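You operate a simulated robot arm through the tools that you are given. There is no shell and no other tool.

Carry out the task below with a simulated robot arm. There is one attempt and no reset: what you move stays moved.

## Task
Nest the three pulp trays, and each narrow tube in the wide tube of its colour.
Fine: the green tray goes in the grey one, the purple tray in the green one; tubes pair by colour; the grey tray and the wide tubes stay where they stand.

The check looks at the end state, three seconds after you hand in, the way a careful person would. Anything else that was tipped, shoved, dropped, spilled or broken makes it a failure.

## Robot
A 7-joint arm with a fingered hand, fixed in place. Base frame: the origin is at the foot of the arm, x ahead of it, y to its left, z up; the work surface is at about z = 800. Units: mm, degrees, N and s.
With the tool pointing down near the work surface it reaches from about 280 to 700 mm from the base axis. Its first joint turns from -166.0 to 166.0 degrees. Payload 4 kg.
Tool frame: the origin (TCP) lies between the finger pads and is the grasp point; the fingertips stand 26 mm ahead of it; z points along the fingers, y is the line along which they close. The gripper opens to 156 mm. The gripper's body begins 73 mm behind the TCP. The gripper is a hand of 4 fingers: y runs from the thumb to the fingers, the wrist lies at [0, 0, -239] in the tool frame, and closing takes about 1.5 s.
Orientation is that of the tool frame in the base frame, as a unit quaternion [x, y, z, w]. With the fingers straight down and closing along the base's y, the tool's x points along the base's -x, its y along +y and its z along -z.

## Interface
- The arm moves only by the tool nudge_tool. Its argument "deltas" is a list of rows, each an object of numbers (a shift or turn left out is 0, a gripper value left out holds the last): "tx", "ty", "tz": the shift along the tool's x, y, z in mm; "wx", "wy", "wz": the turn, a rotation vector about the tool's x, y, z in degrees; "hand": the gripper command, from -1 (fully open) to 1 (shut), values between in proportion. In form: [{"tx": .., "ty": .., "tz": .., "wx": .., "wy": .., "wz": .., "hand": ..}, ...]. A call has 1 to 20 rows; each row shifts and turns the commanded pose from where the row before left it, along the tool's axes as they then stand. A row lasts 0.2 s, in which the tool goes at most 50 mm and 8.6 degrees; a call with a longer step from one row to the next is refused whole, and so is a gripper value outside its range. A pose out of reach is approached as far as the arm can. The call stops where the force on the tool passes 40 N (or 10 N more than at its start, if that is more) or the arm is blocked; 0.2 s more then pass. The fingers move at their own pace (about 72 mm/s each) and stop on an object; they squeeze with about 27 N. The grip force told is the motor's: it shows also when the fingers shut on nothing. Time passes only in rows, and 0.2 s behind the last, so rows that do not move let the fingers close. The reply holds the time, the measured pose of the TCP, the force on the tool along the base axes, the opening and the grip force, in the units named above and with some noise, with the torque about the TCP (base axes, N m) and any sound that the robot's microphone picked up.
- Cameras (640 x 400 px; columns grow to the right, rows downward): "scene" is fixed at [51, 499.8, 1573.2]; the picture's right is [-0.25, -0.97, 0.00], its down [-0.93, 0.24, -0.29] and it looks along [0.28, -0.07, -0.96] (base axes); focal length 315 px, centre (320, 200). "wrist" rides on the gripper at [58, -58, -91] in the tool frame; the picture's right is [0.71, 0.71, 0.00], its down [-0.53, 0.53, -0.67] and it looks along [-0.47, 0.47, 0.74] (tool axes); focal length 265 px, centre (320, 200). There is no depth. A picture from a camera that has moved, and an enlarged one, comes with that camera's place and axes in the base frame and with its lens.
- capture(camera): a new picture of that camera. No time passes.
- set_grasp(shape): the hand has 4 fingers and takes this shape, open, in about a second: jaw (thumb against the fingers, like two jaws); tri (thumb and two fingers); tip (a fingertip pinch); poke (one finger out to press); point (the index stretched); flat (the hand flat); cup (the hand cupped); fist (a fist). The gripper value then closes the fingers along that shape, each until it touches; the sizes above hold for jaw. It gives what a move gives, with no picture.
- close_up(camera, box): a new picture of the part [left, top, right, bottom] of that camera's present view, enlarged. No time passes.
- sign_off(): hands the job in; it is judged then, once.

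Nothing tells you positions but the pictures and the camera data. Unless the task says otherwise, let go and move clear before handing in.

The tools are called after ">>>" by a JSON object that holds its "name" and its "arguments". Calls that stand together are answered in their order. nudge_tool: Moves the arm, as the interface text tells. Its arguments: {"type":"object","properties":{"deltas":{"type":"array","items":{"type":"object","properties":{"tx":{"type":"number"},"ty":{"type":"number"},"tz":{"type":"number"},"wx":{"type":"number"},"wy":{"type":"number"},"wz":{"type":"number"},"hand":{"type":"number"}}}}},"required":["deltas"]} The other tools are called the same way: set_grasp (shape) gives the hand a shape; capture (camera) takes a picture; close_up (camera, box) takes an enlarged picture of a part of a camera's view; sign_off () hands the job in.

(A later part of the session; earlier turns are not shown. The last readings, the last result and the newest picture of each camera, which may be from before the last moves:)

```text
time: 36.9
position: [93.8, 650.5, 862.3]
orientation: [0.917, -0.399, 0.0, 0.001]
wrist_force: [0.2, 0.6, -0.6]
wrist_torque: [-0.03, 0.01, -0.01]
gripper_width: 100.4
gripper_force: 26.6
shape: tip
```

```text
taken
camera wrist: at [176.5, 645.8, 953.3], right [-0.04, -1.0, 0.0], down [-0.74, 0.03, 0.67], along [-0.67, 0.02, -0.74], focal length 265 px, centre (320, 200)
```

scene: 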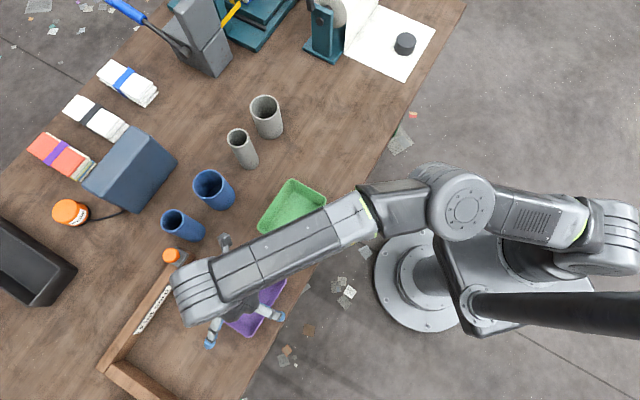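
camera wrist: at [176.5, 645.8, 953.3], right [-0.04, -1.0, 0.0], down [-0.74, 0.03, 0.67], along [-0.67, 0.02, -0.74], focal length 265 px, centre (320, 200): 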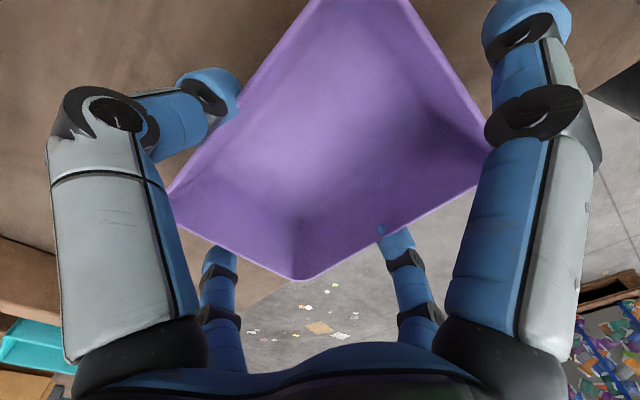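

The grip is firm at 100.4 mm. I'll lift the purple tray and then carry it over the nested pair.

>>> {"name": "nudge_tool", "arguments": {"deltas": [{"tz": -8}, {"tz": -12}, {"tz": -20}, {"tz": -20}, {"tz": -20}, {"tz": -20}, {}]}}

>>> {"name": "capture", "arguments": {"camera": "wrist"}}

>>> {"name": "close_up", "arguments": {"camera": "scene", "box": [200, 150, 350, 290]}}

```text
time: 38.5
position: [96.9, 649.9, 963.7]
orientation: [0.917, -0.4, -0.001, 0.0]
wrist_force: [-0.6, -0.2, 0.1]
wrist_torque: [-0.01, -0.01, 0.03]
gripper_width: 100.6
gripper_force: 27.2
shape: tip
```

```text
taken
camera wrist: at [178.9, 646.0, 1053.6], right [-0.04, -1.0, 0.0], down [-0.74, 0.03, 0.67], along [-0.67, 0.02, -0.74], focal length 265 px, centre (320, 200)
```

wrist: 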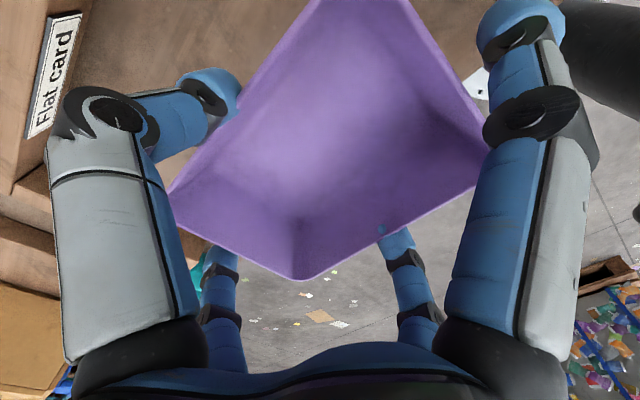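

```text
2.86 times, centred on (275, 220) of scene
camera zoom: at [51.0, 499.8, 1573.2], right [-0.25, -0.97, 0.0], down [-0.93, 0.24, -0.29], along [0.28, -0.07, -0.96], focal length 899 px, centre (449, 143)
```

zoom: 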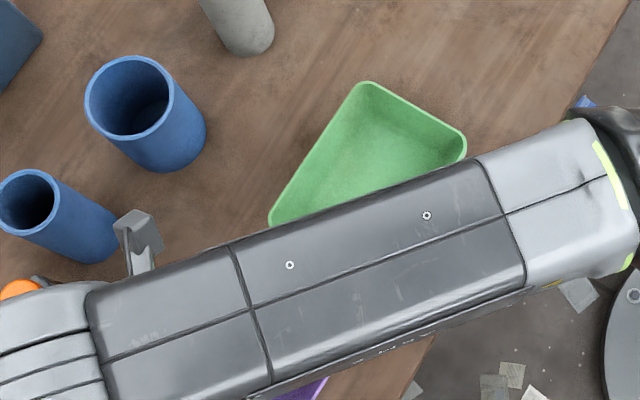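

The purple tray is level in the hand and the scene view shows the green rim about 10 mm above the grey one, so that nest is seated. I'll carry the purple tray over to it.

>>> {"name": "nudge_tool", "arguments": {"deltas": [{"tx": 20, "ty": -1.8}, {"tx": 36, "ty": -3.3}, {"tx": 36, "ty": -3.3}, {"tx": 36, "ty": -3.3}, {"tx": 36, "ty": -3.3}, {"tx": 28, "ty": -2.6}, {"tx": 10.2, "ty": -0.9}, {"wz": -1.3}, {}, {}]}}

>>> {"name": "capture", "arguments": {"camera": "wrist"}}

>>> {"name": "close_up", "arguments": {"camera": "scene", "box": [230, 150, 350, 270]}}

```text
time: 40.7
position: [243.9, 511.7, 961.7]
orientation: [0.921, -0.389, 0.0, 0.001]
wrist_force: [-0.4, -0.1, -0.4]
wrist_torque: [0.01, 0.0, 0.0]
gripper_width: 100.1
gripper_force: 27.3
shape: tip
```

```text
taken
camera wrist: at [326.8, 510.2, 1053.6], right [-0.01, -1.0, 0.0], down [-0.74, 0.01, 0.67], along [-0.67, 0.01, -0.74], focal length 265 px, centre (320, 200)
```

wrist: 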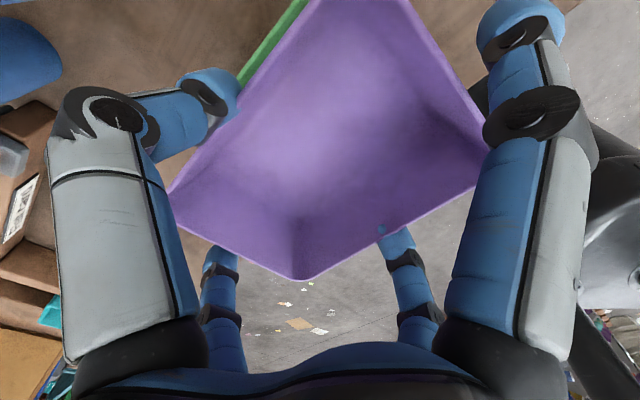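

```text
3.33 times, centred on (290, 210) of scene
camera zoom: at [51.0, 499.8, 1573.2], right [-0.25, -0.97, 0.0], down [-0.93, 0.24, -0.29], along [0.28, -0.07, -0.96], focal length 1049 px, centre (420, 167)
```

zoom: 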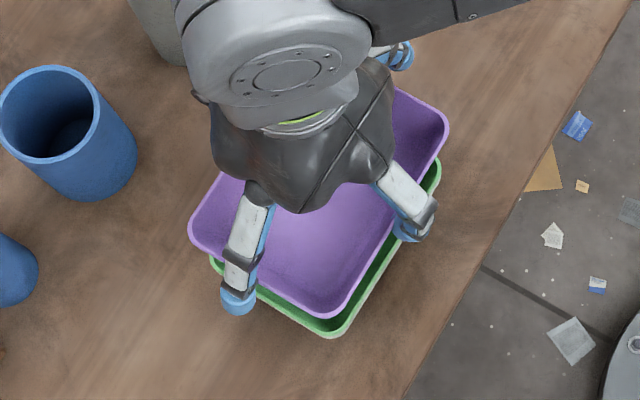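

I see the purple rim about 3 mm off the green one towards -y. I'll correct that and lower in stages.

>>> {"name": "nudge_tool", "arguments": {"deltas": [{"tx": -1.8, "ty": -2.4, "tz": 10}, {"tz": 14}, {"tz": 14}, {"tz": 12}, {"tz": 8}, {"tz": 5}, {}]}}

>>> {"name": "close_up", "arguments": {"camera": "scene", "box": [230, 150, 350, 270]}}

>>> {"name": "capture", "arguments": {"camera": "wrist"}}

```text
time: 42.3
position: [244.9, 515.9, 899.9]
orientation: [0.921, -0.388, 0.0, 0.0]
wrist_force: [-0.3, 0.3, 0.0]
wrist_torque: [0.01, 0.02, -0.01]
gripper_width: 100.2
gripper_force: 26.8
shape: tip
```

```text
3.33 times, centred on (290, 210) of scene
camera zoom: at [51.0, 499.8, 1573.2], right [-0.25, -0.97, 0.0], down [-0.93, 0.24, -0.29], along [0.28, -0.07, -0.96], focal length 1049 px, centre (420, 167)
```

zoom: 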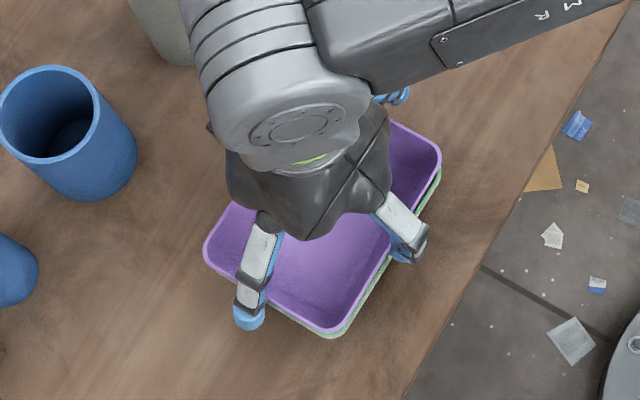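

```text
taken
camera wrist: at [327.7, 513.6, 990.1], right [-0.01, -1.0, 0.0], down [-0.74, 0.01, 0.67], along [-0.67, 0.01, -0.74], focal length 265 px, centre (320, 200)
```

wrist: 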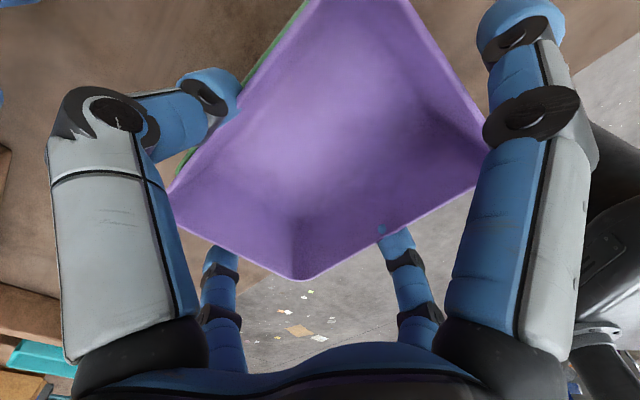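

>>> {"name": "close_up", "arguments": {"camera": "wrist", "box": [150, 0, 350, 200]}}

>>> {"name": "close_up", "arguments": {"camera": "scene", "box": [280, 180, 350, 260]}}

```text
2.00 times, centred on (250, 100) of wrist
camera zoom: at [327.7, 513.6, 990.1], right [-0.01, -1.0, 0.0], down [-0.74, 0.01, 0.67], along [-0.67, 0.01, -0.74], focal length 531 px, centre (460, 400)
```

zoom: 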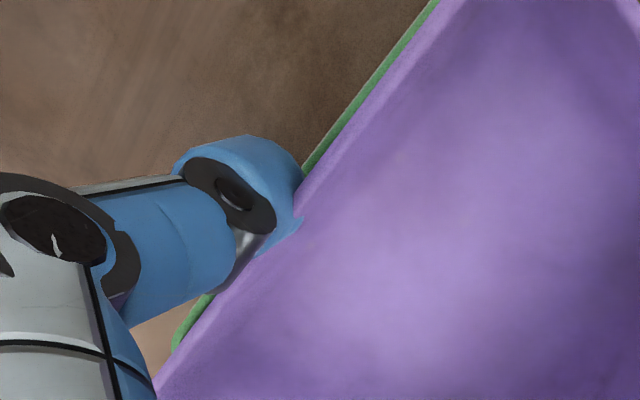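

```text
5.00 times, centred on (315, 220) of scene
camera zoom: at [51.0, 499.8, 1573.2], right [-0.25, -0.97, 0.0], down [-0.93, 0.24, -0.29], along [0.28, -0.07, -0.96], focal length 1573 px, centre (345, 100)
```

zoom: 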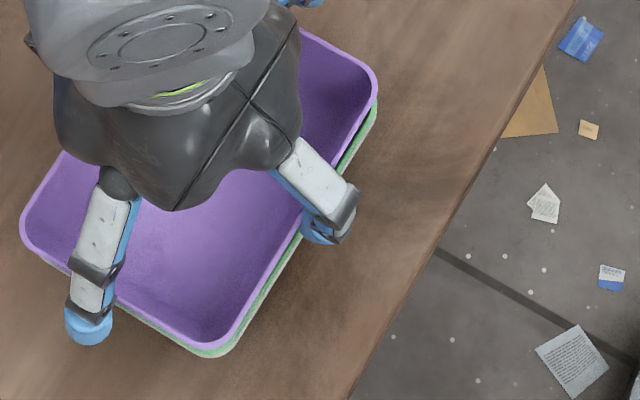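

Both views agree to about 1 mm, so I'll continue down and release.

>>> {"name": "nudge_tool", "arguments": {"deltas": [{"tx": -0.4, "ty": -0.4, "tz": 4}, {"tz": 4}, {"tz": 3}, {"tz": 3}, {}, {"hand": -0.5}, {"hand": -0.5}, {"hand": -0.5}]}}

>>> {"name": "close_up", "arguments": {"camera": "scene", "box": [230, 150, 350, 270]}}

>>> {"name": "capture", "arguments": {"camera": "wrist"}}

```text
time: 44.1
position: [244.3, 516.5, 884.3]
orientation: [0.921, -0.39, 0.0, 0.0]
wrist_force: [0.0, 0.5, 0.4]
wrist_torque: [0.02, -0.03, 0.02]
gripper_width: 116.6
gripper_force: 0.0
shape: tip
```

```text
3.33 times, centred on (290, 210) of scene
camera zoom: at [51.0, 499.8, 1573.2], right [-0.25, -0.97, 0.0], down [-0.93, 0.24, -0.29], along [0.28, -0.07, -0.96], focal length 1049 px, centre (420, 167)
```

zoom: 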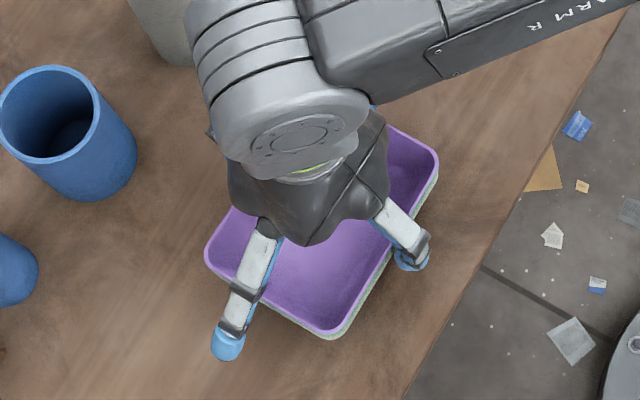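

```text
taken
camera wrist: at [327.7, 515.0, 976.5], right [-0.01, -1.0, 0.0], down [-0.74, 0.01, 0.67], along [-0.67, 0.01, -0.74], focal length 265 px, centre (320, 200)
```

wrist: 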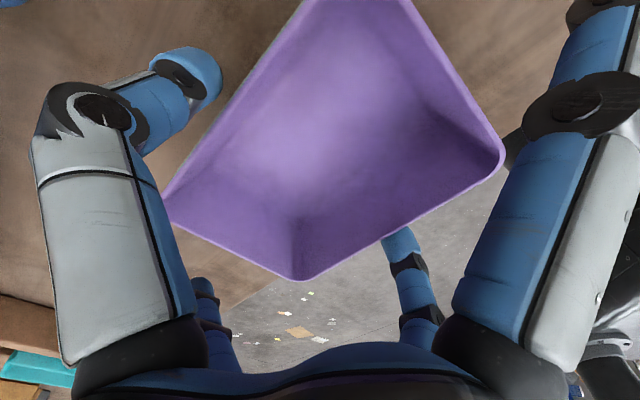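

It's released. I'll open wider, rise, and inspect the stack closely.

>>> {"name": "nudge_tool", "arguments": {"deltas": [{"hand": -0.8}, {"hand": -0.8}, {"tz": -15}, {"tz": -30}, {"tz": -40}, {"tz": -40}, {}]}}

>>> {"name": "capture", "arguments": {"camera": "wrist"}}

>>> {"name": "close_up", "arguments": {"camera": "wrist", "box": [200, 0, 440, 180]}}

>>> {"name": "close_up", "arguments": {"camera": "scene", "box": [250, 170, 340, 260]}}

```text
time: 45.7
position: [246.8, 516.5, 1012.5]
orientation: [0.921, -0.389, 0.0, 0.0]
wrist_force: [0.0, 0.1, -1.1]
wrist_torque: [0.01, 0.0, 0.01]
gripper_width: 140.3
gripper_force: 0.1
shape: tip
```

```text
taken
camera wrist: at [328.4, 514.2, 1103.5], right [-0.01, -1.0, 0.0], down [-0.74, 0.01, 0.67], along [-0.67, 0.01, -0.74], focal length 265 px, centre (320, 200)
```

wrist: 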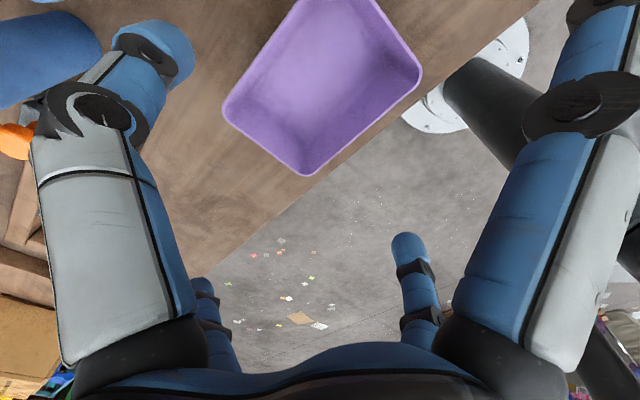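

```text
2.22 times, centred on (320, 90) of wrist
camera zoom: at [328.4, 514.2, 1103.5], right [-0.01, -1.0, 0.0], down [-0.74, 0.01, 0.67], along [-0.67, 0.01, -0.74], focal length 590 px, centre (320, 444)
```

zoom: 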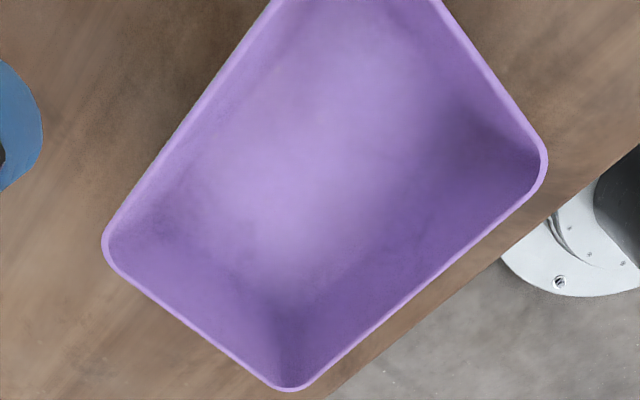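

```text
4.44 times, centred on (295, 215) of scene
camera zoom: at [51.0, 499.8, 1573.2], right [-0.25, -0.97, 0.0], down [-0.93, 0.24, -0.29], along [0.28, -0.07, -0.96], focal length 1398 px, centre (431, 133)
```

zoom: 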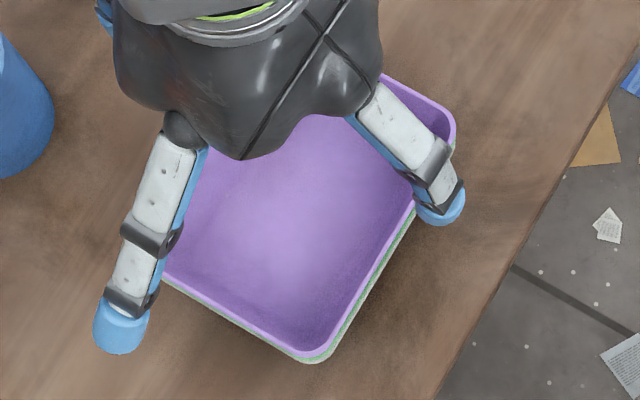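

All three trays look nested. Next come the tubes. I'll rise, turn the hand so the wrist camera faces them, and measure their positions.

>>> {"name": "nudge_tool", "arguments": {"deltas": [{"tz": -40}, {"tz": -40}, {"wz": 8.2}, {"wz": 8.2}, {"wz": 8.2}, {"wz": 8.2}, {"wz": 8.2}, {"wz": 8.2}, {"wz": 8.2}, {"wz": 8.2}, {"wz": 8.2}, {"wz": 8.2}, {"wz": 8.2}, {"wz": 8.2}, {"wz": 8.2}, {"wz": 7.6}, {}]}}

>>> {"name": "capture", "arguments": {"camera": "wrist"}}

>>> {"name": "capture", "arguments": {"camera": "scene"}}

```text
time: 49.3
position: [245.0, 518.1, 1090.3]
orientation: [-0.173, 0.985, 0.0, 0.0]
wrist_force: [0.4, 0.8, -0.1]
wrist_torque: [0.0, -0.03, -0.03]
gripper_width: 140.2
gripper_force: 0.1
shape: tip
```

```text
taken
camera wrist: at [211.4, 442.8, 1181.9], right [-0.91, 0.42, 0.0], down [0.32, 0.67, 0.67], along [0.28, 0.61, -0.74], focal length 265 px, centre (320, 200)
```

wrist: 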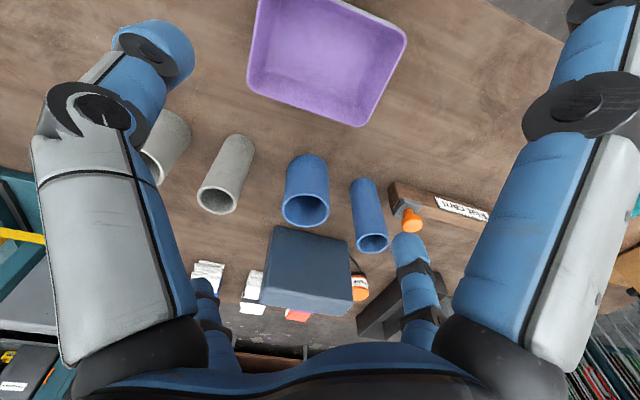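

```text
taken
```

scene: 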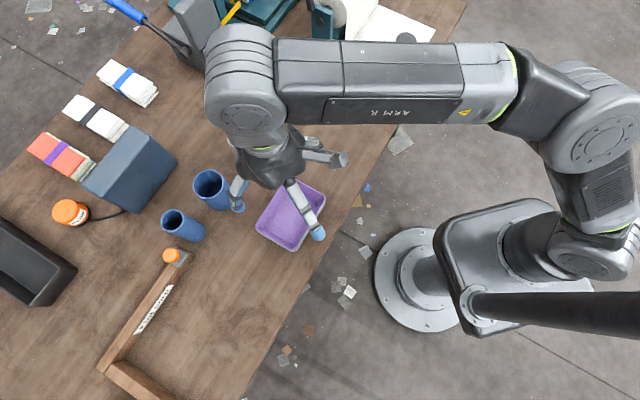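

This gives a good view of the tubes, so I'll zoom in to measure them and also check the nested stack.

>>> {"name": "close_up", "arguments": {"camera": "wrist", "box": [130, 100, 290, 230]}}

>>> {"name": "close_up", "arguments": {"camera": "wrist", "box": [250, 130, 450, 260]}}

>>> {"name": "close_up", "arguments": {"camera": "wrist", "box": [220, 0, 420, 135]}}

>>> {"name": "close_up", "arguments": {"camera": "scene", "box": [130, 150, 250, 270]}}

```text
3.08 times, centred on (210, 165) of wrist
camera zoom: at [211.4, 442.8, 1181.9], right [-0.91, 0.42, 0.0], down [0.32, 0.67, 0.67], along [0.28, 0.61, -0.74], focal length 817 px, centre (658, 308)
```

zoom: 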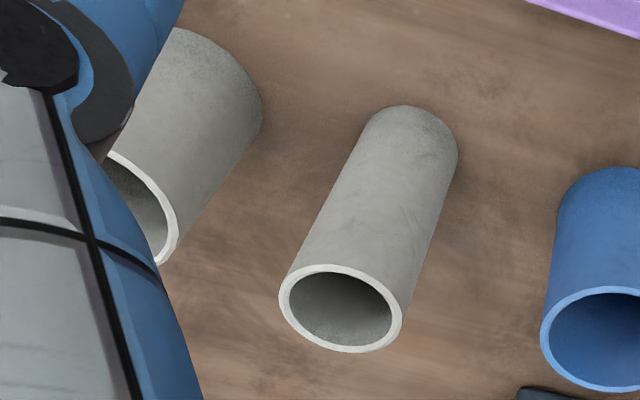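

```text
3.08 times, centred on (350, 195) of wrist
camera zoom: at [211.4, 442.8, 1181.9], right [-0.91, 0.42, 0.0], down [0.32, 0.67, 0.67], along [0.28, 0.61, -0.74], focal length 817 px, centre (228, 215)
```

zoom: 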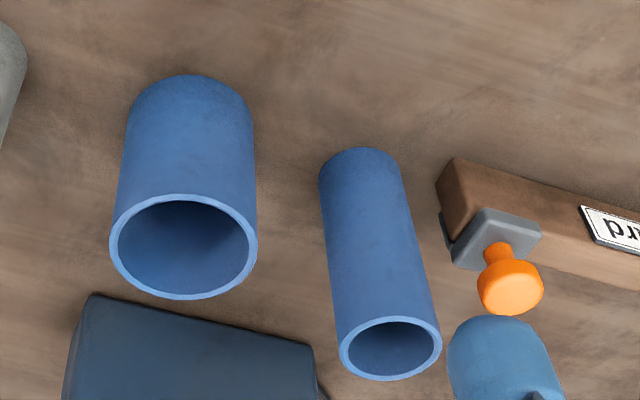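

```text
2.96 times, centred on (320, 68) of wrist
camera zoom: at [211.4, 442.8, 1181.9], right [-0.91, 0.42, 0.0], down [0.32, 0.67, 0.67], along [0.28, 0.61, -0.74], focal length 786 px, centre (320, 593)
```

zoom: 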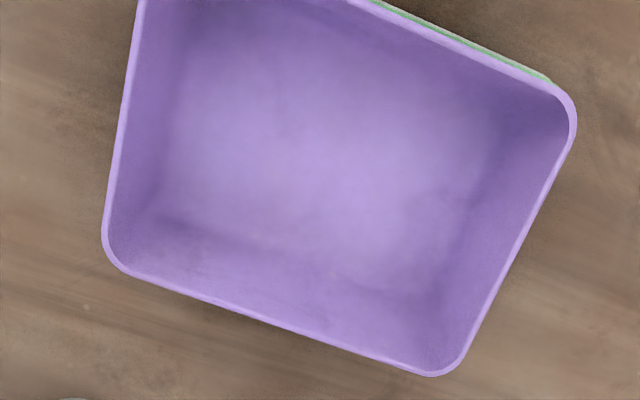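

```text
3.33 times, centred on (190, 210) of scene
camera zoom: at [51.0, 499.8, 1573.2], right [-0.25, -0.97, 0.0], down [-0.93, 0.24, -0.29], along [0.28, -0.07, -0.96], focal length 1049 px, centre (753, 167)
```

zoom: 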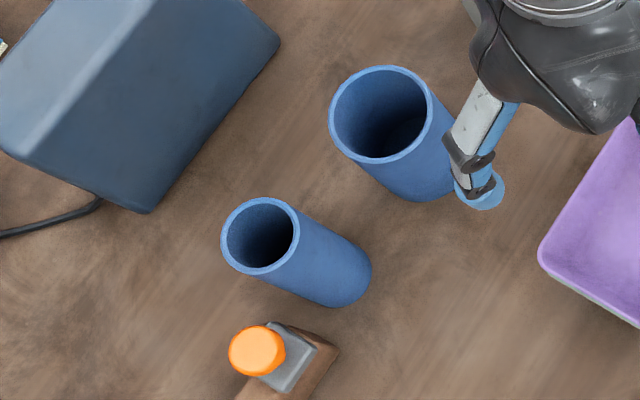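

The tubes triangulate well:
- **Grey narrow:** (433, 596), top about 925
- **Grey wide:** (515.5, 523), top about 894
- **Blue narrow:** (273.5, 763.5), top about 927
- **Blue wide:** (351, 688), top about 894

The narrow tubes are about 50 mm across and the wide bores about 65 mm. I'll do the grey narrow tube first, with the fingers tangential and the tool tilted 25° outward.

>>> {"name": "nudge_tool", "arguments": {"deltas": [{"wz": -8.5}, {"wz": -8.5}, {"wz": -8.5}, {"wz": -8.6}, {"wy": -8.4}, {"wy": -8.3}, {"wy": -8.3, "hand": 0.03}, {}]}}

```text
time: 51.1
position: [245.4, 518.0, 1089.2]
orientation: [-0.444, 0.869, 0.099, 0.194]
wrist_force: [0.2, -1.2, -0.6]
wrist_torque: [0.02, 0.05, -0.02]
gripper_width: 76.1
gripper_force: 0.0
shape: tip
```

>>> {"name": "nudge_tool", "arguments": {"deltas": [{"tx": -23.2, "ty": -21.3, "tz": 28.5}, {"tx": -23.2, "ty": -21.3, "tz": 28.5}, {"tx": -23.2, "ty": -21.3, "tz": 28.5}, {"tx": -23.2, "ty": -21.3, "tz": 28.5}, {"tx": -23.2, "ty": -21.3, "tz": 28.5}, {}]}}

>>> {"name": "capture", "arguments": {"camera": "wrist"}}

>>> {"name": "close_up", "arguments": {"camera": "scene", "box": [180, 70, 340, 220]}}

```text
time: 52.5
position: [430.8, 588.4, 1004.6]
orientation: [-0.444, 0.869, 0.098, 0.193]
wrist_force: [0.3, -0.1, 0.2]
wrist_torque: [0.01, -0.03, 0.01]
gripper_width: 76.0
gripper_force: 0.0
shape: tip
```

```text
taken
camera wrist: at [424.9, 480.1, 1063.6], right [-0.95, -0.1, -0.3], down [-0.31, 0.47, 0.83], along [0.05, 0.88, -0.47], focal length 265 px, centre (320, 200)
```

wrist: 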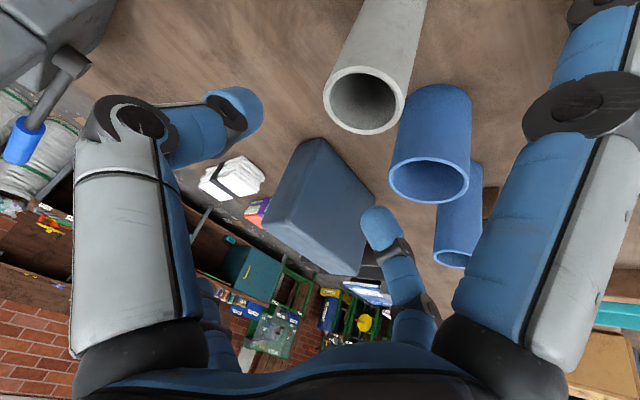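

```text
2.67 times, centred on (260, 145) of scene
camera zoom: at [51.0, 499.8, 1573.2], right [-0.25, -0.97, 0.0], down [-0.93, 0.24, -0.29], along [0.28, -0.07, -0.96], focal length 839 px, centre (480, 347)
```

zoom: 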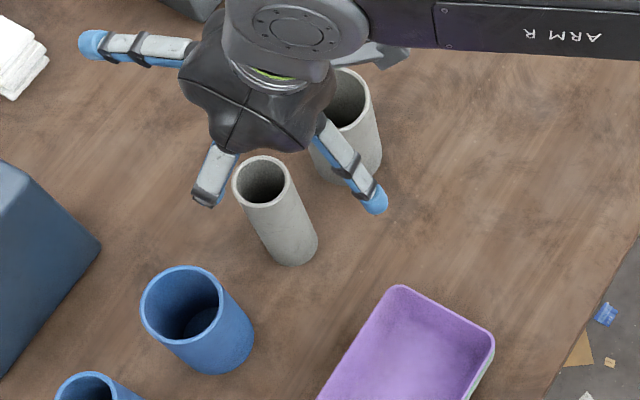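

I'm above the grey narrow tube. I'll zoom in on its ring to refine the lateral offset before descending.

>>> {"name": "close_up", "arguments": {"camera": "wrist", "box": [280, 0, 480, 160]}}

>>> {"name": "close_up", "arguments": {"camera": "scene", "box": [215, 90, 295, 160]}}

```text
2.50 times, centred on (380, 80) of wrist
camera zoom: at [424.9, 480.1, 1063.6], right [-0.95, -0.1, -0.3], down [-0.31, 0.47, 0.83], along [0.05, 0.88, -0.47], focal length 664 px, centre (170, 500)
```

zoom: 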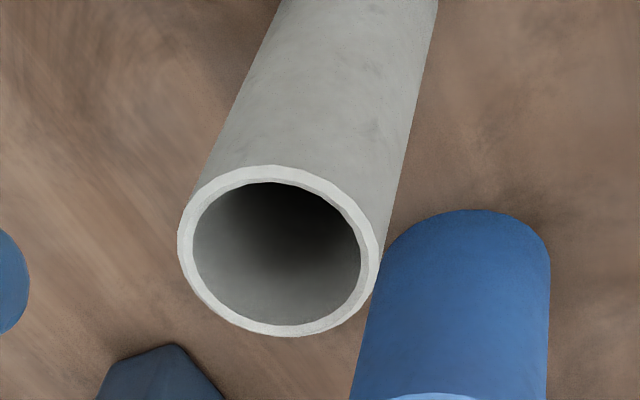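

```text
5.71 times, centred on (255, 125) of scene
camera zoom: at [51.0, 499.8, 1573.2], right [-0.25, -0.97, 0.0], down [-0.93, 0.24, -0.29], along [0.28, -0.07, -0.96], focal length 1798 px, centre (691, 629)
```

zoom: 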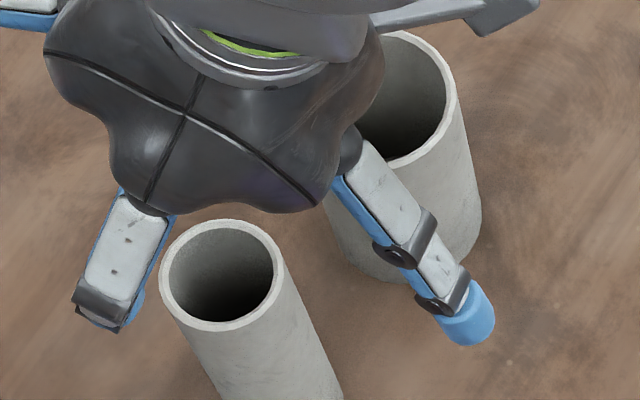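

>>> {"name": "nudge_tool", "arguments": {"deltas": [{}, {}]}}

>>> {"name": "nudge_tool", "arguments": {"deltas": [{}]}}

```text
time: 53.1
position: [430.3, 590.4, 1005.4]
orientation: [-0.443, 0.87, 0.098, 0.193]
wrist_force: [-0.5, -0.1, 0.2]
wrist_torque: [-0.01, 0.0, -0.04]
gripper_width: 76.0
gripper_force: 0.0
shape: tip
```

```text
time: 53.5
position: [431.1, 588.3, 1005.4]
orientation: [-0.444, 0.87, 0.098, 0.193]
wrist_force: [-0.9, -0.2, -0.2]
wrist_torque: [-0.01, 0.01, 0.03]
gripper_width: 76.4
gripper_force: 0.1
shape: tip
```

>>> {"name": "nudge_tool", "arguments": {"deltas": [{"tx": 12.6, "ty": 2.6, "tz": 21.7}, {"tx": 12.6, "ty": 2.6, "tz": 21.7}, {}]}}

>>> {"name": "capture", "arguments": {"camera": "wrist"}}

>>> {"name": "close_up", "arguments": {"camera": "scene", "box": [215, 90, 295, 160]}}

```text
time: 54.3
position: [423.2, 590.2, 956.8]
orientation: [-0.443, 0.87, 0.098, 0.194]
wrist_force: [0.5, -0.1, -0.1]
wrist_torque: [-0.01, -0.04, -0.05]
gripper_width: 76.2
gripper_force: 0.1
shape: tip
```

```text
taken
camera wrist: at [416.7, 480.6, 1014.9], right [-0.95, -0.1, -0.3], down [-0.31, 0.47, 0.83], along [0.05, 0.88, -0.47], focal length 265 px, centre (320, 200)
```

wrist: 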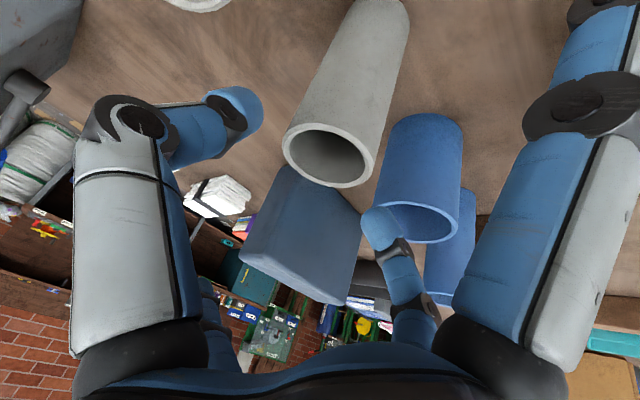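

```text
5.71 times, centred on (255, 125) of scene
camera zoom: at [51.0, 499.8, 1573.2], right [-0.25, -0.97, 0.0], down [-0.93, 0.24, -0.29], along [0.28, -0.07, -0.96], focal length 1798 px, centre (691, 629)
```

zoom: 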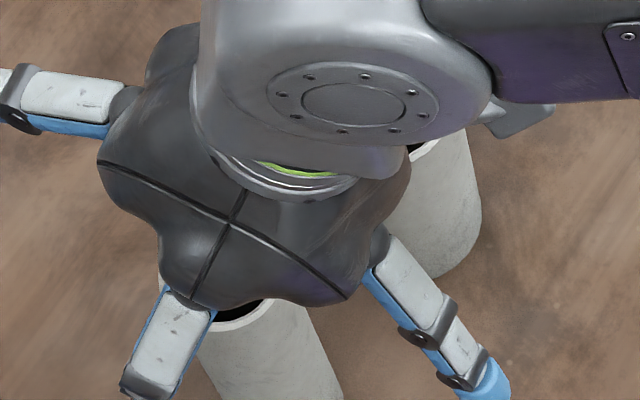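

The ring is now centred between the fingers, about 1 mm off. I'll descend so the fingertips straddle the top of the tube.

>>> {"name": "nudge_tool", "arguments": {"deltas": [{"tx": 6.6, "ty": 0.4, "tz": 14}, {"tx": 6.6, "ty": 0.4, "tz": 14}, {}]}}

>>> {"name": "capture", "arguments": {"camera": "wrist"}}

```text
time: 55.1
position: [421.2, 588.3, 930.2]
orientation: [-0.444, 0.87, 0.098, 0.192]
wrist_force: [-0.2, -1.3, 1.0]
wrist_torque: [-0.02, -0.02, -0.02]
gripper_width: 75.8
gripper_force: 0.1
shape: tip
```

```text
taken
camera wrist: at [416.5, 479.2, 986.9], right [-0.95, -0.1, -0.3], down [-0.31, 0.47, 0.83], along [0.05, 0.88, -0.47], focal length 265 px, centre (320, 200)
```

wrist: 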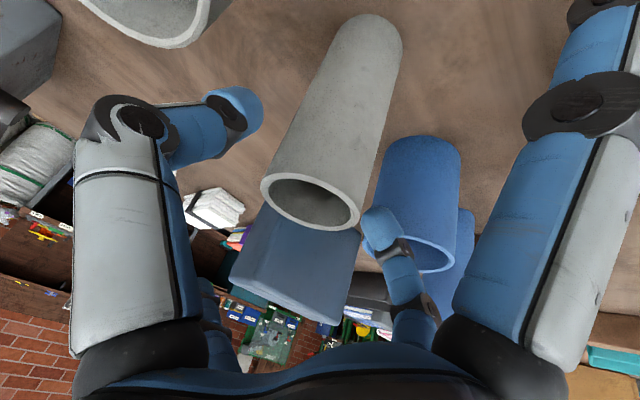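

>>> {"name": "nudge_tool", "arguments": {"deltas": [{"tx": -0.6, "ty": 2, "tz": 4.7}, {}, {"hand": 0.25}, {"hand": 0.3}, {"hand": 0.35}, {"hand": 0.5}, {"hand": 0.6}, {"hand": 0.6}, {"hand": 0.6}]}}

>>> {"name": "capture", "arguments": {"camera": "wrist"}}

>>> {"name": "close_up", "arguments": {"camera": "scene", "box": [200, 80, 300, 180]}}

```text
time: 57.1
position: [422.2, 591.4, 925.0]
orientation: [-0.445, 0.869, 0.098, 0.193]
wrist_force: [0.3, -0.1, -0.3]
wrist_torque: [0.0, -0.01, 0.01]
gripper_width: 42.7
gripper_force: 27.5
shape: tip
```

```text
taken
camera wrist: at [416.3, 483.0, 983.0], right [-0.95, -0.1, -0.3], down [-0.31, 0.47, 0.83], along [0.05, 0.88, -0.47], focal length 265 px, centre (320, 200)
```

wrist: 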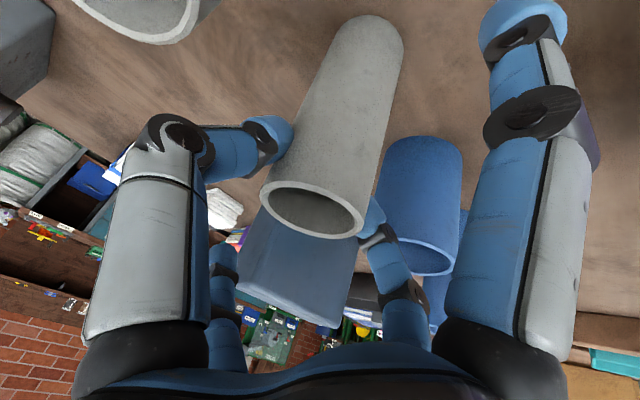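

```text
4.00 times, centred on (250, 130) of scene
camera zoom: at [51.0, 499.8, 1573.2], right [-0.25, -0.97, 0.0], down [-0.93, 0.24, -0.29], along [0.28, -0.07, -0.96], focal length 1258 px, centre (600, 480)
```

zoom: 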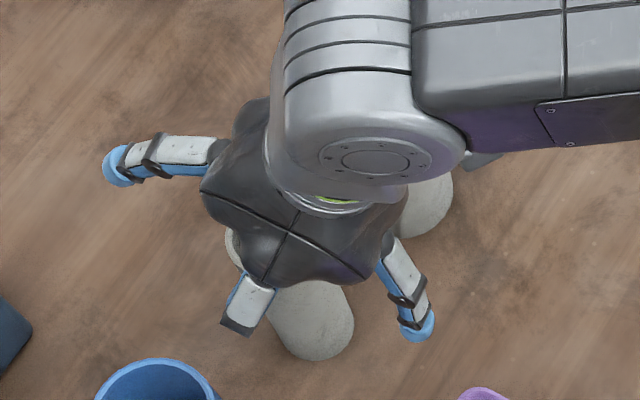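

The grip force is 27 N. I'll lift a little and check that the tube follows and stays upright.

>>> {"name": "nudge_tool", "arguments": {"deltas": [{"tx": -1.7, "tz": -3.6}, {"tx": -2.55, "tz": -5.4}, {"tx": -2.55, "tz": -5.4}, {"tx": -2.55, "tz": -5.4}, {}]}}

>>> {"name": "capture", "arguments": {"camera": "wrist"}}

>>> {"name": "close_up", "arguments": {"camera": "scene", "box": [200, 80, 300, 180]}}

```text
time: 58.3
position: [421.3, 592.7, 947.0]
orientation: [-0.444, 0.869, 0.099, 0.193]
wrist_force: [-0.5, 0.3, -0.8]
wrist_torque: [0.03, 0.0, 0.02]
gripper_width: 42.7
gripper_force: 27.2
shape: tip
```

```text
taken
camera wrist: at [415.5, 483.3, 1006.1], right [-0.95, -0.1, -0.3], down [-0.31, 0.47, 0.83], along [0.05, 0.88, -0.47], focal length 265 px, centre (320, 200)
```

wrist: 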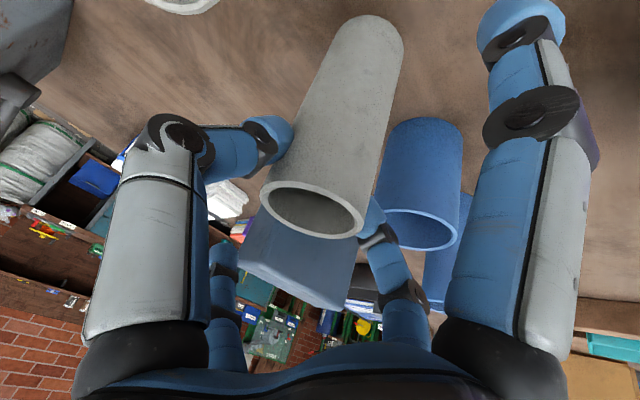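

```text
4.00 times, centred on (250, 130) of scene
camera zoom: at [51.0, 499.8, 1573.2], right [-0.25, -0.97, 0.0], down [-0.93, 0.24, -0.29], along [0.28, -0.07, -0.96], focal length 1258 px, centre (600, 480)
```

zoom: 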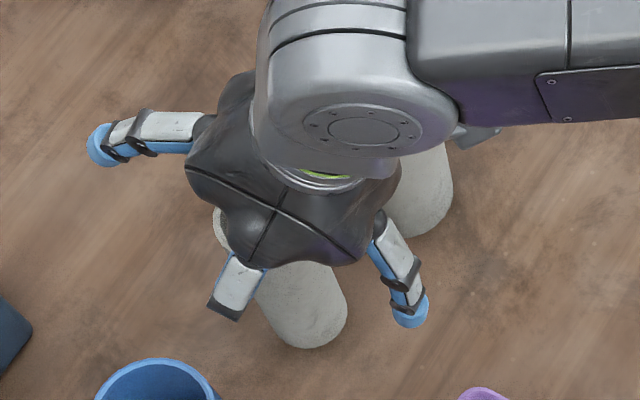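

The tube is lifting cleanly. I'll raise it until its bottom clears the wide tube's rim, then carry it over the grey wide tube.

>>> {"name": "nudge_tool", "arguments": {"deltas": [{"tx": -8.5, "tz": -18.1}, {"tx": -10.6, "tz": -22.6}, {"tx": -10.6, "tz": -22.6}, {"tx": -10.6, "tz": -22.6}, {}]}}

>>> {"name": "capture", "arguments": {"camera": "wrist"}}

>>> {"name": "capture", "arguments": {"camera": "scene"}}

```text
time: 59.5
position: [421.6, 592.1, 1041.3]
orientation: [-0.444, 0.87, 0.099, 0.193]
wrist_force: [0.3, 0.0, 0.0]
wrist_torque: [-0.02, 0.01, 0.01]
gripper_width: 42.7
gripper_force: 26.6
shape: tip
```

```text
taken
camera wrist: at [415.5, 482.8, 1100.2], right [-0.95, -0.1, -0.3], down [-0.31, 0.47, 0.83], along [0.05, 0.88, -0.47], focal length 265 px, centre (320, 200)
```

wrist: 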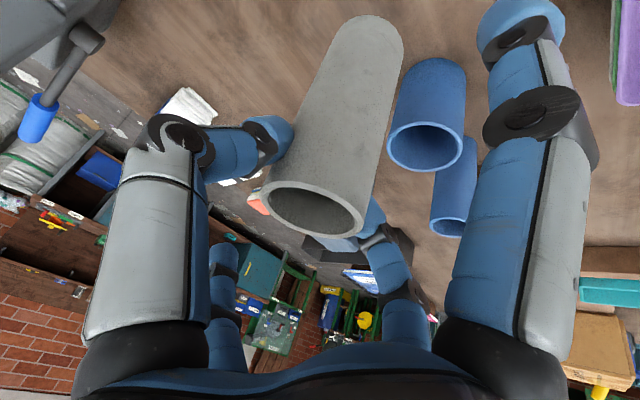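

```text
taken
```

scene: 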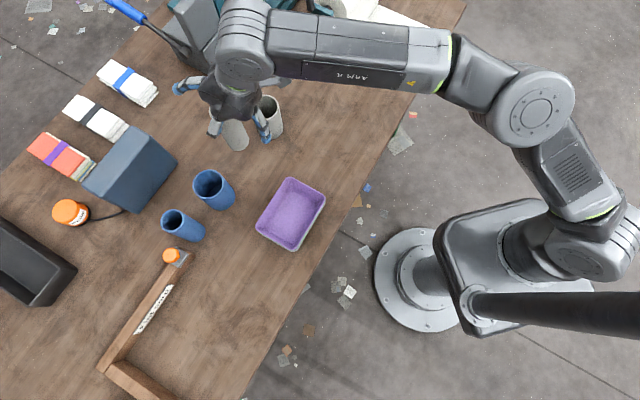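

>>> {"name": "nudge_tool", "arguments": {"deltas": [{"tx": 1, "ty": -14, "tz": -0.5}, {"tx": 2.2, "ty": -28, "tz": -1}, {"tx": 2.2, "ty": -28, "tz": -1}, {"tx": 2.2, "ty": -28, "tz": -1}, {"tx": 1.4, "ty": -15.4, "tz": -0.7}, {}, {}]}}

>>> {"name": "capture", "arguments": {"camera": "wrist"}}

>>> {"name": "close_up", "arguments": {"camera": "scene", "box": [215, 70, 315, 170]}}

```text
time: 61.1
position: [507.4, 517.1, 1043.6]
orientation: [-0.444, 0.87, 0.098, 0.194]
wrist_force: [-0.3, 0.6, -0.1]
wrist_torque: [-0.01, 0.03, 0.0]
gripper_width: 42.5
gripper_force: 27.5
shape: tip
```

```text
taken
camera wrist: at [501.5, 407.3, 1100.5], right [-0.95, -0.1, -0.3], down [-0.31, 0.47, 0.83], along [0.05, 0.88, -0.47], focal length 265 px, centre (320, 200)
```

wrist: 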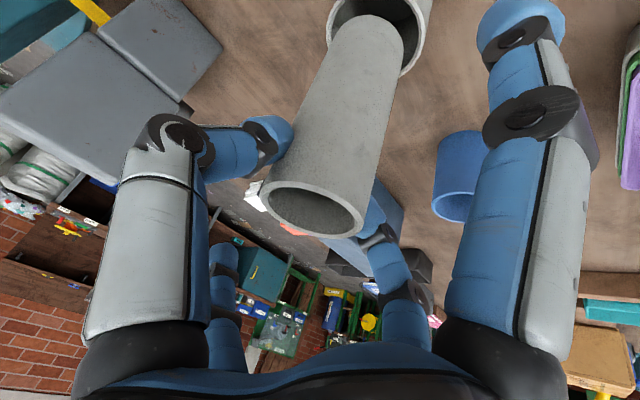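

```text
4.00 times, centred on (265, 120) of scene
camera zoom: at [51.0, 499.8, 1573.2], right [-0.25, -0.97, 0.0], down [-0.93, 0.24, -0.29], along [0.28, -0.07, -0.96], focal length 1258 px, centre (540, 520)
```

zoom: 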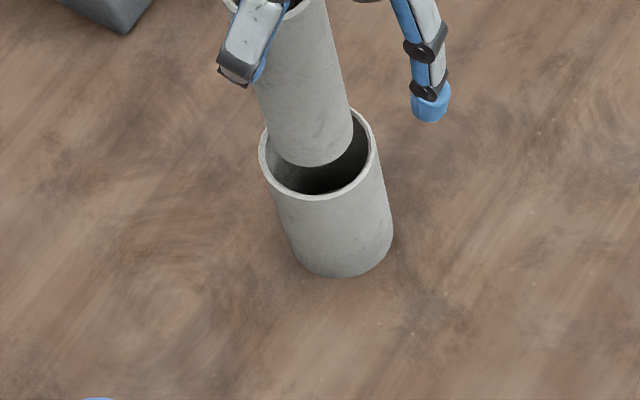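

The scene view shows the narrow tube right above the grey wide tube's mouth, about 3–4 mm off centre. I'll correct that and lower to the rim.

>>> {"name": "nudge_tool", "arguments": {"deltas": [{"tx": -1.6, "ty": -2.4, "tz": 0.8}, {"tx": 4, "tz": 8.5}, {"tx": 3.4, "tz": 7.2}, {}]}}

>>> {"name": "close_up", "arguments": {"camera": "scene", "box": [235, 80, 305, 150]}}

>>> {"name": "close_up", "arguments": {"camera": "wrist", "box": [260, 0, 480, 140]}}

```text
time: 62.1
position: [511.6, 517.2, 1024.0]
orientation: [-0.443, 0.87, 0.097, 0.193]
wrist_force: [-0.5, 0.0, -0.8]
wrist_torque: [0.01, 0.02, 0.0]
gripper_width: 42.5
gripper_force: 26.9
shape: tip
```

```text
5.71 times, centred on (270, 115) of scene
camera zoom: at [51.0, 499.8, 1573.2], right [-0.25, -0.97, 0.0], down [-0.93, 0.24, -0.29], along [0.28, -0.07, -0.96], focal length 1798 px, centre (606, 686)
```

zoom: 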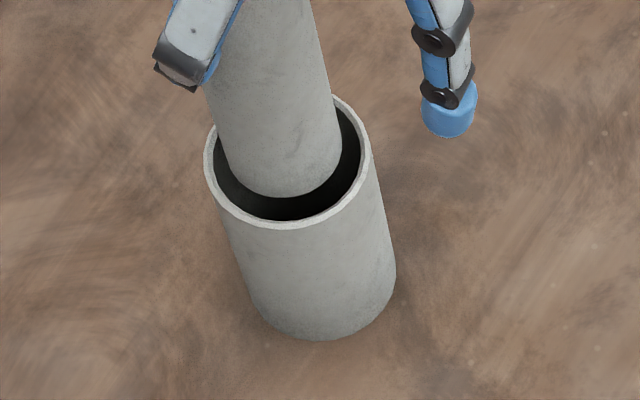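

```text
2.86 times, centred on (370, 70) of wrist
camera zoom: at [505.3, 407.9, 1082.2], right [-0.95, -0.1, -0.3], down [-0.31, 0.47, 0.83], along [0.05, 0.88, -0.48], focal length 758 px, centre (177, 571)
```

zoom: 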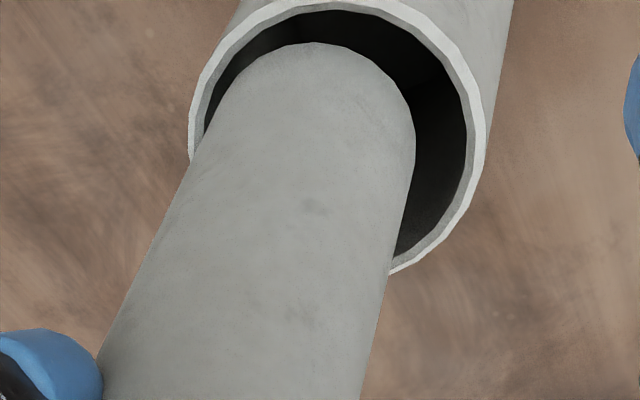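

>>> {"name": "nudge_tool", "arguments": {"deltas": [{"tx": 3.5, "ty": 1.3, "tz": 1.7}, {}]}}

>>> {"name": "close_up", "arguments": {"camera": "scene", "box": [245, 85, 295, 135]}}

>>> {"name": "close_up", "arguments": {"camera": "wrist", "box": [300, 0, 460, 100]}}

```text
time: 62.7
position: [508.9, 515.5, 1021.6]
orientation: [-0.445, 0.869, 0.098, 0.192]
wrist_force: [-0.3, 0.5, 0.0]
wrist_torque: [-0.04, -0.03, 0.01]
gripper_width: 42.6
gripper_force: 27.2
shape: tip
```

```text
8.00 times, centred on (270, 110) of scene
camera zoom: at [51.0, 499.8, 1573.2], right [-0.25, -0.97, 0.0], down [-0.93, 0.24, -0.29], along [0.28, -0.07, -0.96], focal length 2517 px, centre (720, 920)
```

zoom: 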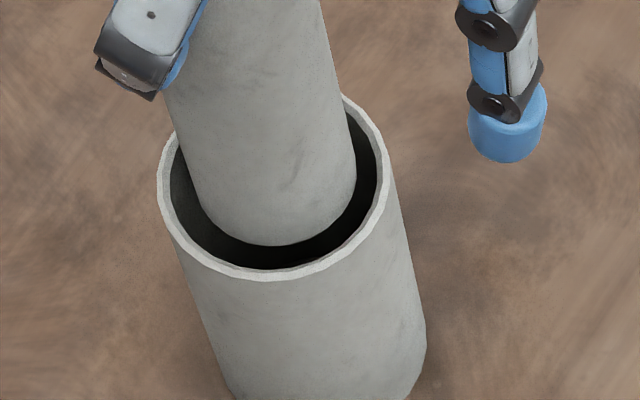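

```text
4.00 times, centred on (380, 50) of wrist
camera zoom: at [503.2, 406.7, 1079.9], right [-0.95, -0.1, -0.3], down [-0.31, 0.47, 0.83], along [0.05, 0.88, -0.47], focal length 1062 px, centre (80, 800)
```

zoom: 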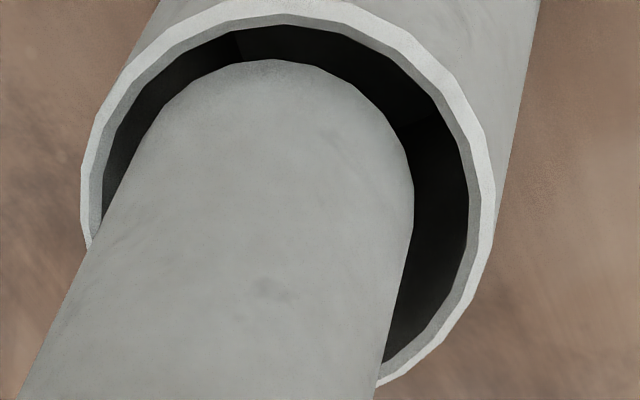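

The tube is well centred in the mouth in the scene view. I'll lower in stages while watching the force.

>>> {"name": "nudge_tool", "arguments": {"deltas": [{"tx": 0.6, "ty": 1, "tz": -0.3}, {"tx": 3.4, "tz": 7.2}, {"tx": 3.4, "tz": 7.2}, {"tx": 3.4, "tz": 7.2}, {}]}}

>>> {"name": "close_up", "arguments": {"camera": "scene", "box": [245, 85, 295, 135]}}

>>> {"name": "capture", "arguments": {"camera": "wrist"}}

```text
time: 63.9
position: [506.3, 514.9, 999.0]
orientation: [-0.444, 0.87, 0.098, 0.192]
wrist_force: [-0.2, 0.1, -0.3]
wrist_torque: [-0.02, 0.01, 0.02]
gripper_width: 42.8
gripper_force: 27.2
shape: tip
```

```text
8.00 times, centred on (270, 110) of scene
camera zoom: at [51.0, 499.8, 1573.2], right [-0.25, -0.97, 0.0], down [-0.93, 0.24, -0.29], along [0.28, -0.07, -0.96], focal length 2517 px, centre (720, 920)
```

zoom: 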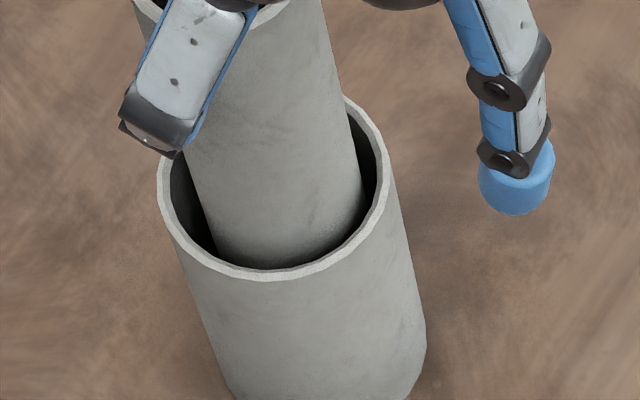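

```text
taken
camera wrist: at [501.4, 406.4, 1056.5], right [-0.95, -0.1, -0.3], down [-0.31, 0.47, 0.83], along [0.05, 0.88, -0.47], focal length 265 px, centre (320, 200)
```

wrist: 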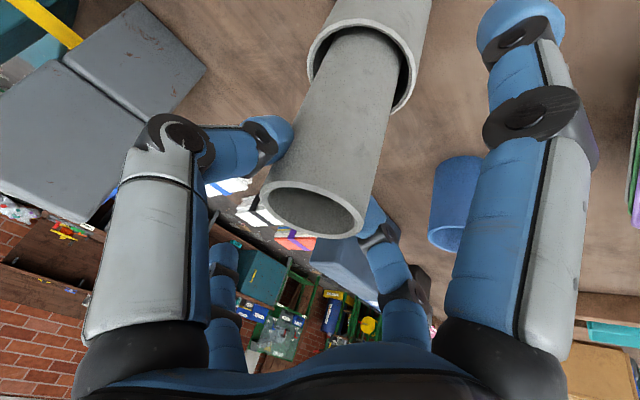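

>>> {"name": "nudge_tool", "arguments": {"deltas": [{"tx": 3.4, "tz": 7.2}, {"tx": 3.4, "tz": 7.2}, {"tx": 3.4, "tz": 7.2}, {}]}}

>>> {"name": "close_up", "arguments": {"camera": "scene", "box": [245, 85, 295, 135]}}

>>> {"name": "close_up", "arguments": {"camera": "wrist", "box": [240, 0, 460, 250]}}

```text
time: 64.9
position: [507.9, 515.9, 976.0]
orientation: [-0.444, 0.87, 0.098, 0.192]
wrist_force: [0.3, 0.2, 0.2]
wrist_torque: [0.01, 0.0, -0.01]
gripper_width: 42.6
gripper_force: 26.6
shape: tip
```

```text
8.00 times, centred on (270, 110) of scene
camera zoom: at [51.0, 499.8, 1573.2], right [-0.25, -0.97, 0.0], down [-0.93, 0.24, -0.29], along [0.28, -0.07, -0.96], focal length 2517 px, centre (720, 920)
```

zoom: 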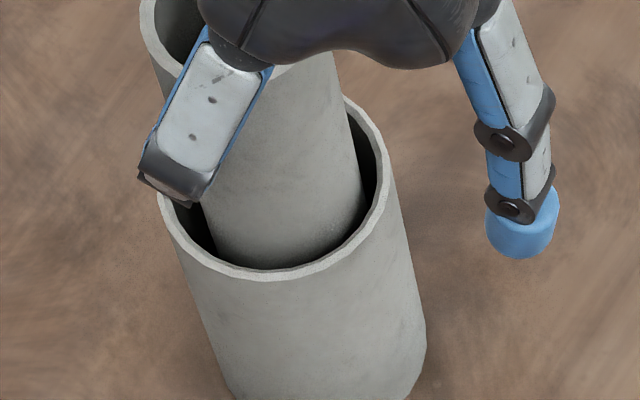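

```text
1.60 times, centred on (350, 125) of wrist
camera zoom: at [501.4, 406.6, 1033.3], right [-0.95, -0.1, -0.3], down [-0.31, 0.47, 0.83], along [0.05, 0.88, -0.47], focal length 425 px, centre (272, 320)
```

zoom: 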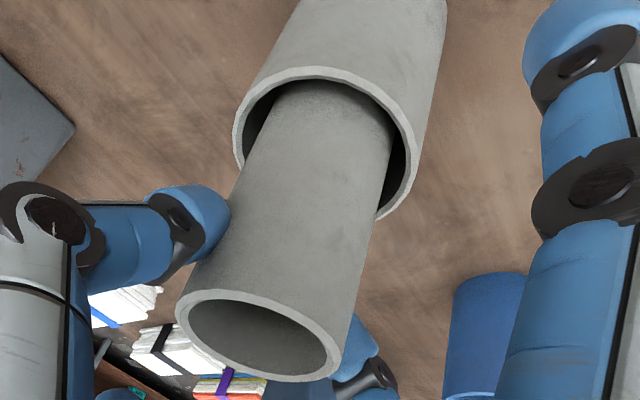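

>>> {"name": "nudge_tool", "arguments": {"deltas": [{"tx": 2.4, "ty": 0.5, "tz": 7.7}, {"tx": 3.4, "tz": 7.2}, {"tx": 3.4, "tz": 7.2}, {}]}}

>>> {"name": "close_up", "arguments": {"camera": "scene", "box": [240, 80, 300, 140]}}

>>> {"name": "close_up", "arguments": {"camera": "wrist", "box": [240, 0, 460, 250]}}

```text
time: 65.9
position: [507.5, 515.8, 951.7]
orientation: [-0.444, 0.87, 0.099, 0.193]
wrist_force: [0.2, 0.1, -0.4]
wrist_torque: [0.0, 0.01, 0.0]
gripper_width: 42.7
gripper_force: 27.2
shape: tip
```

```text
6.67 times, centred on (270, 110) of scene
camera zoom: at [51.0, 499.8, 1573.2], right [-0.25, -0.97, 0.0], down [-0.93, 0.24, -0.29], along [0.28, -0.07, -0.96], focal length 2097 px, centre (653, 800)
```

zoom: 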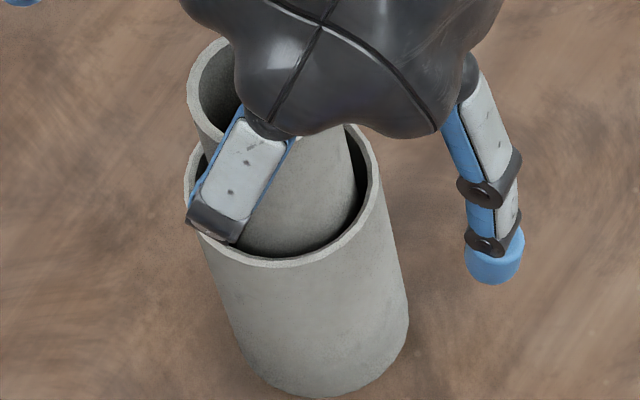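

```text
1.60 times, centred on (350, 125) of wrist
camera zoom: at [501.5, 406.2, 1008.8], right [-0.95, -0.1, -0.3], down [-0.31, 0.47, 0.83], along [0.05, 0.88, -0.47], focal length 425 px, centre (272, 320)
```

zoom: 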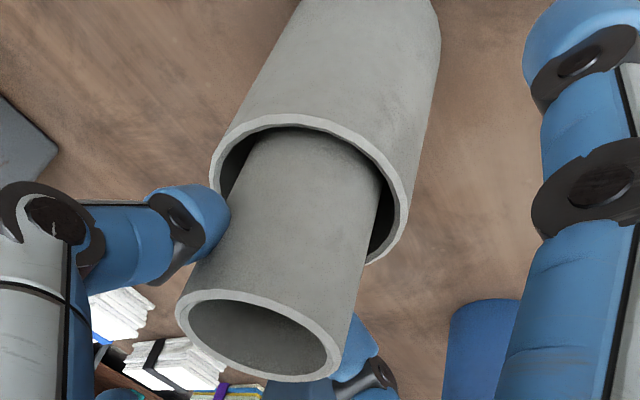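

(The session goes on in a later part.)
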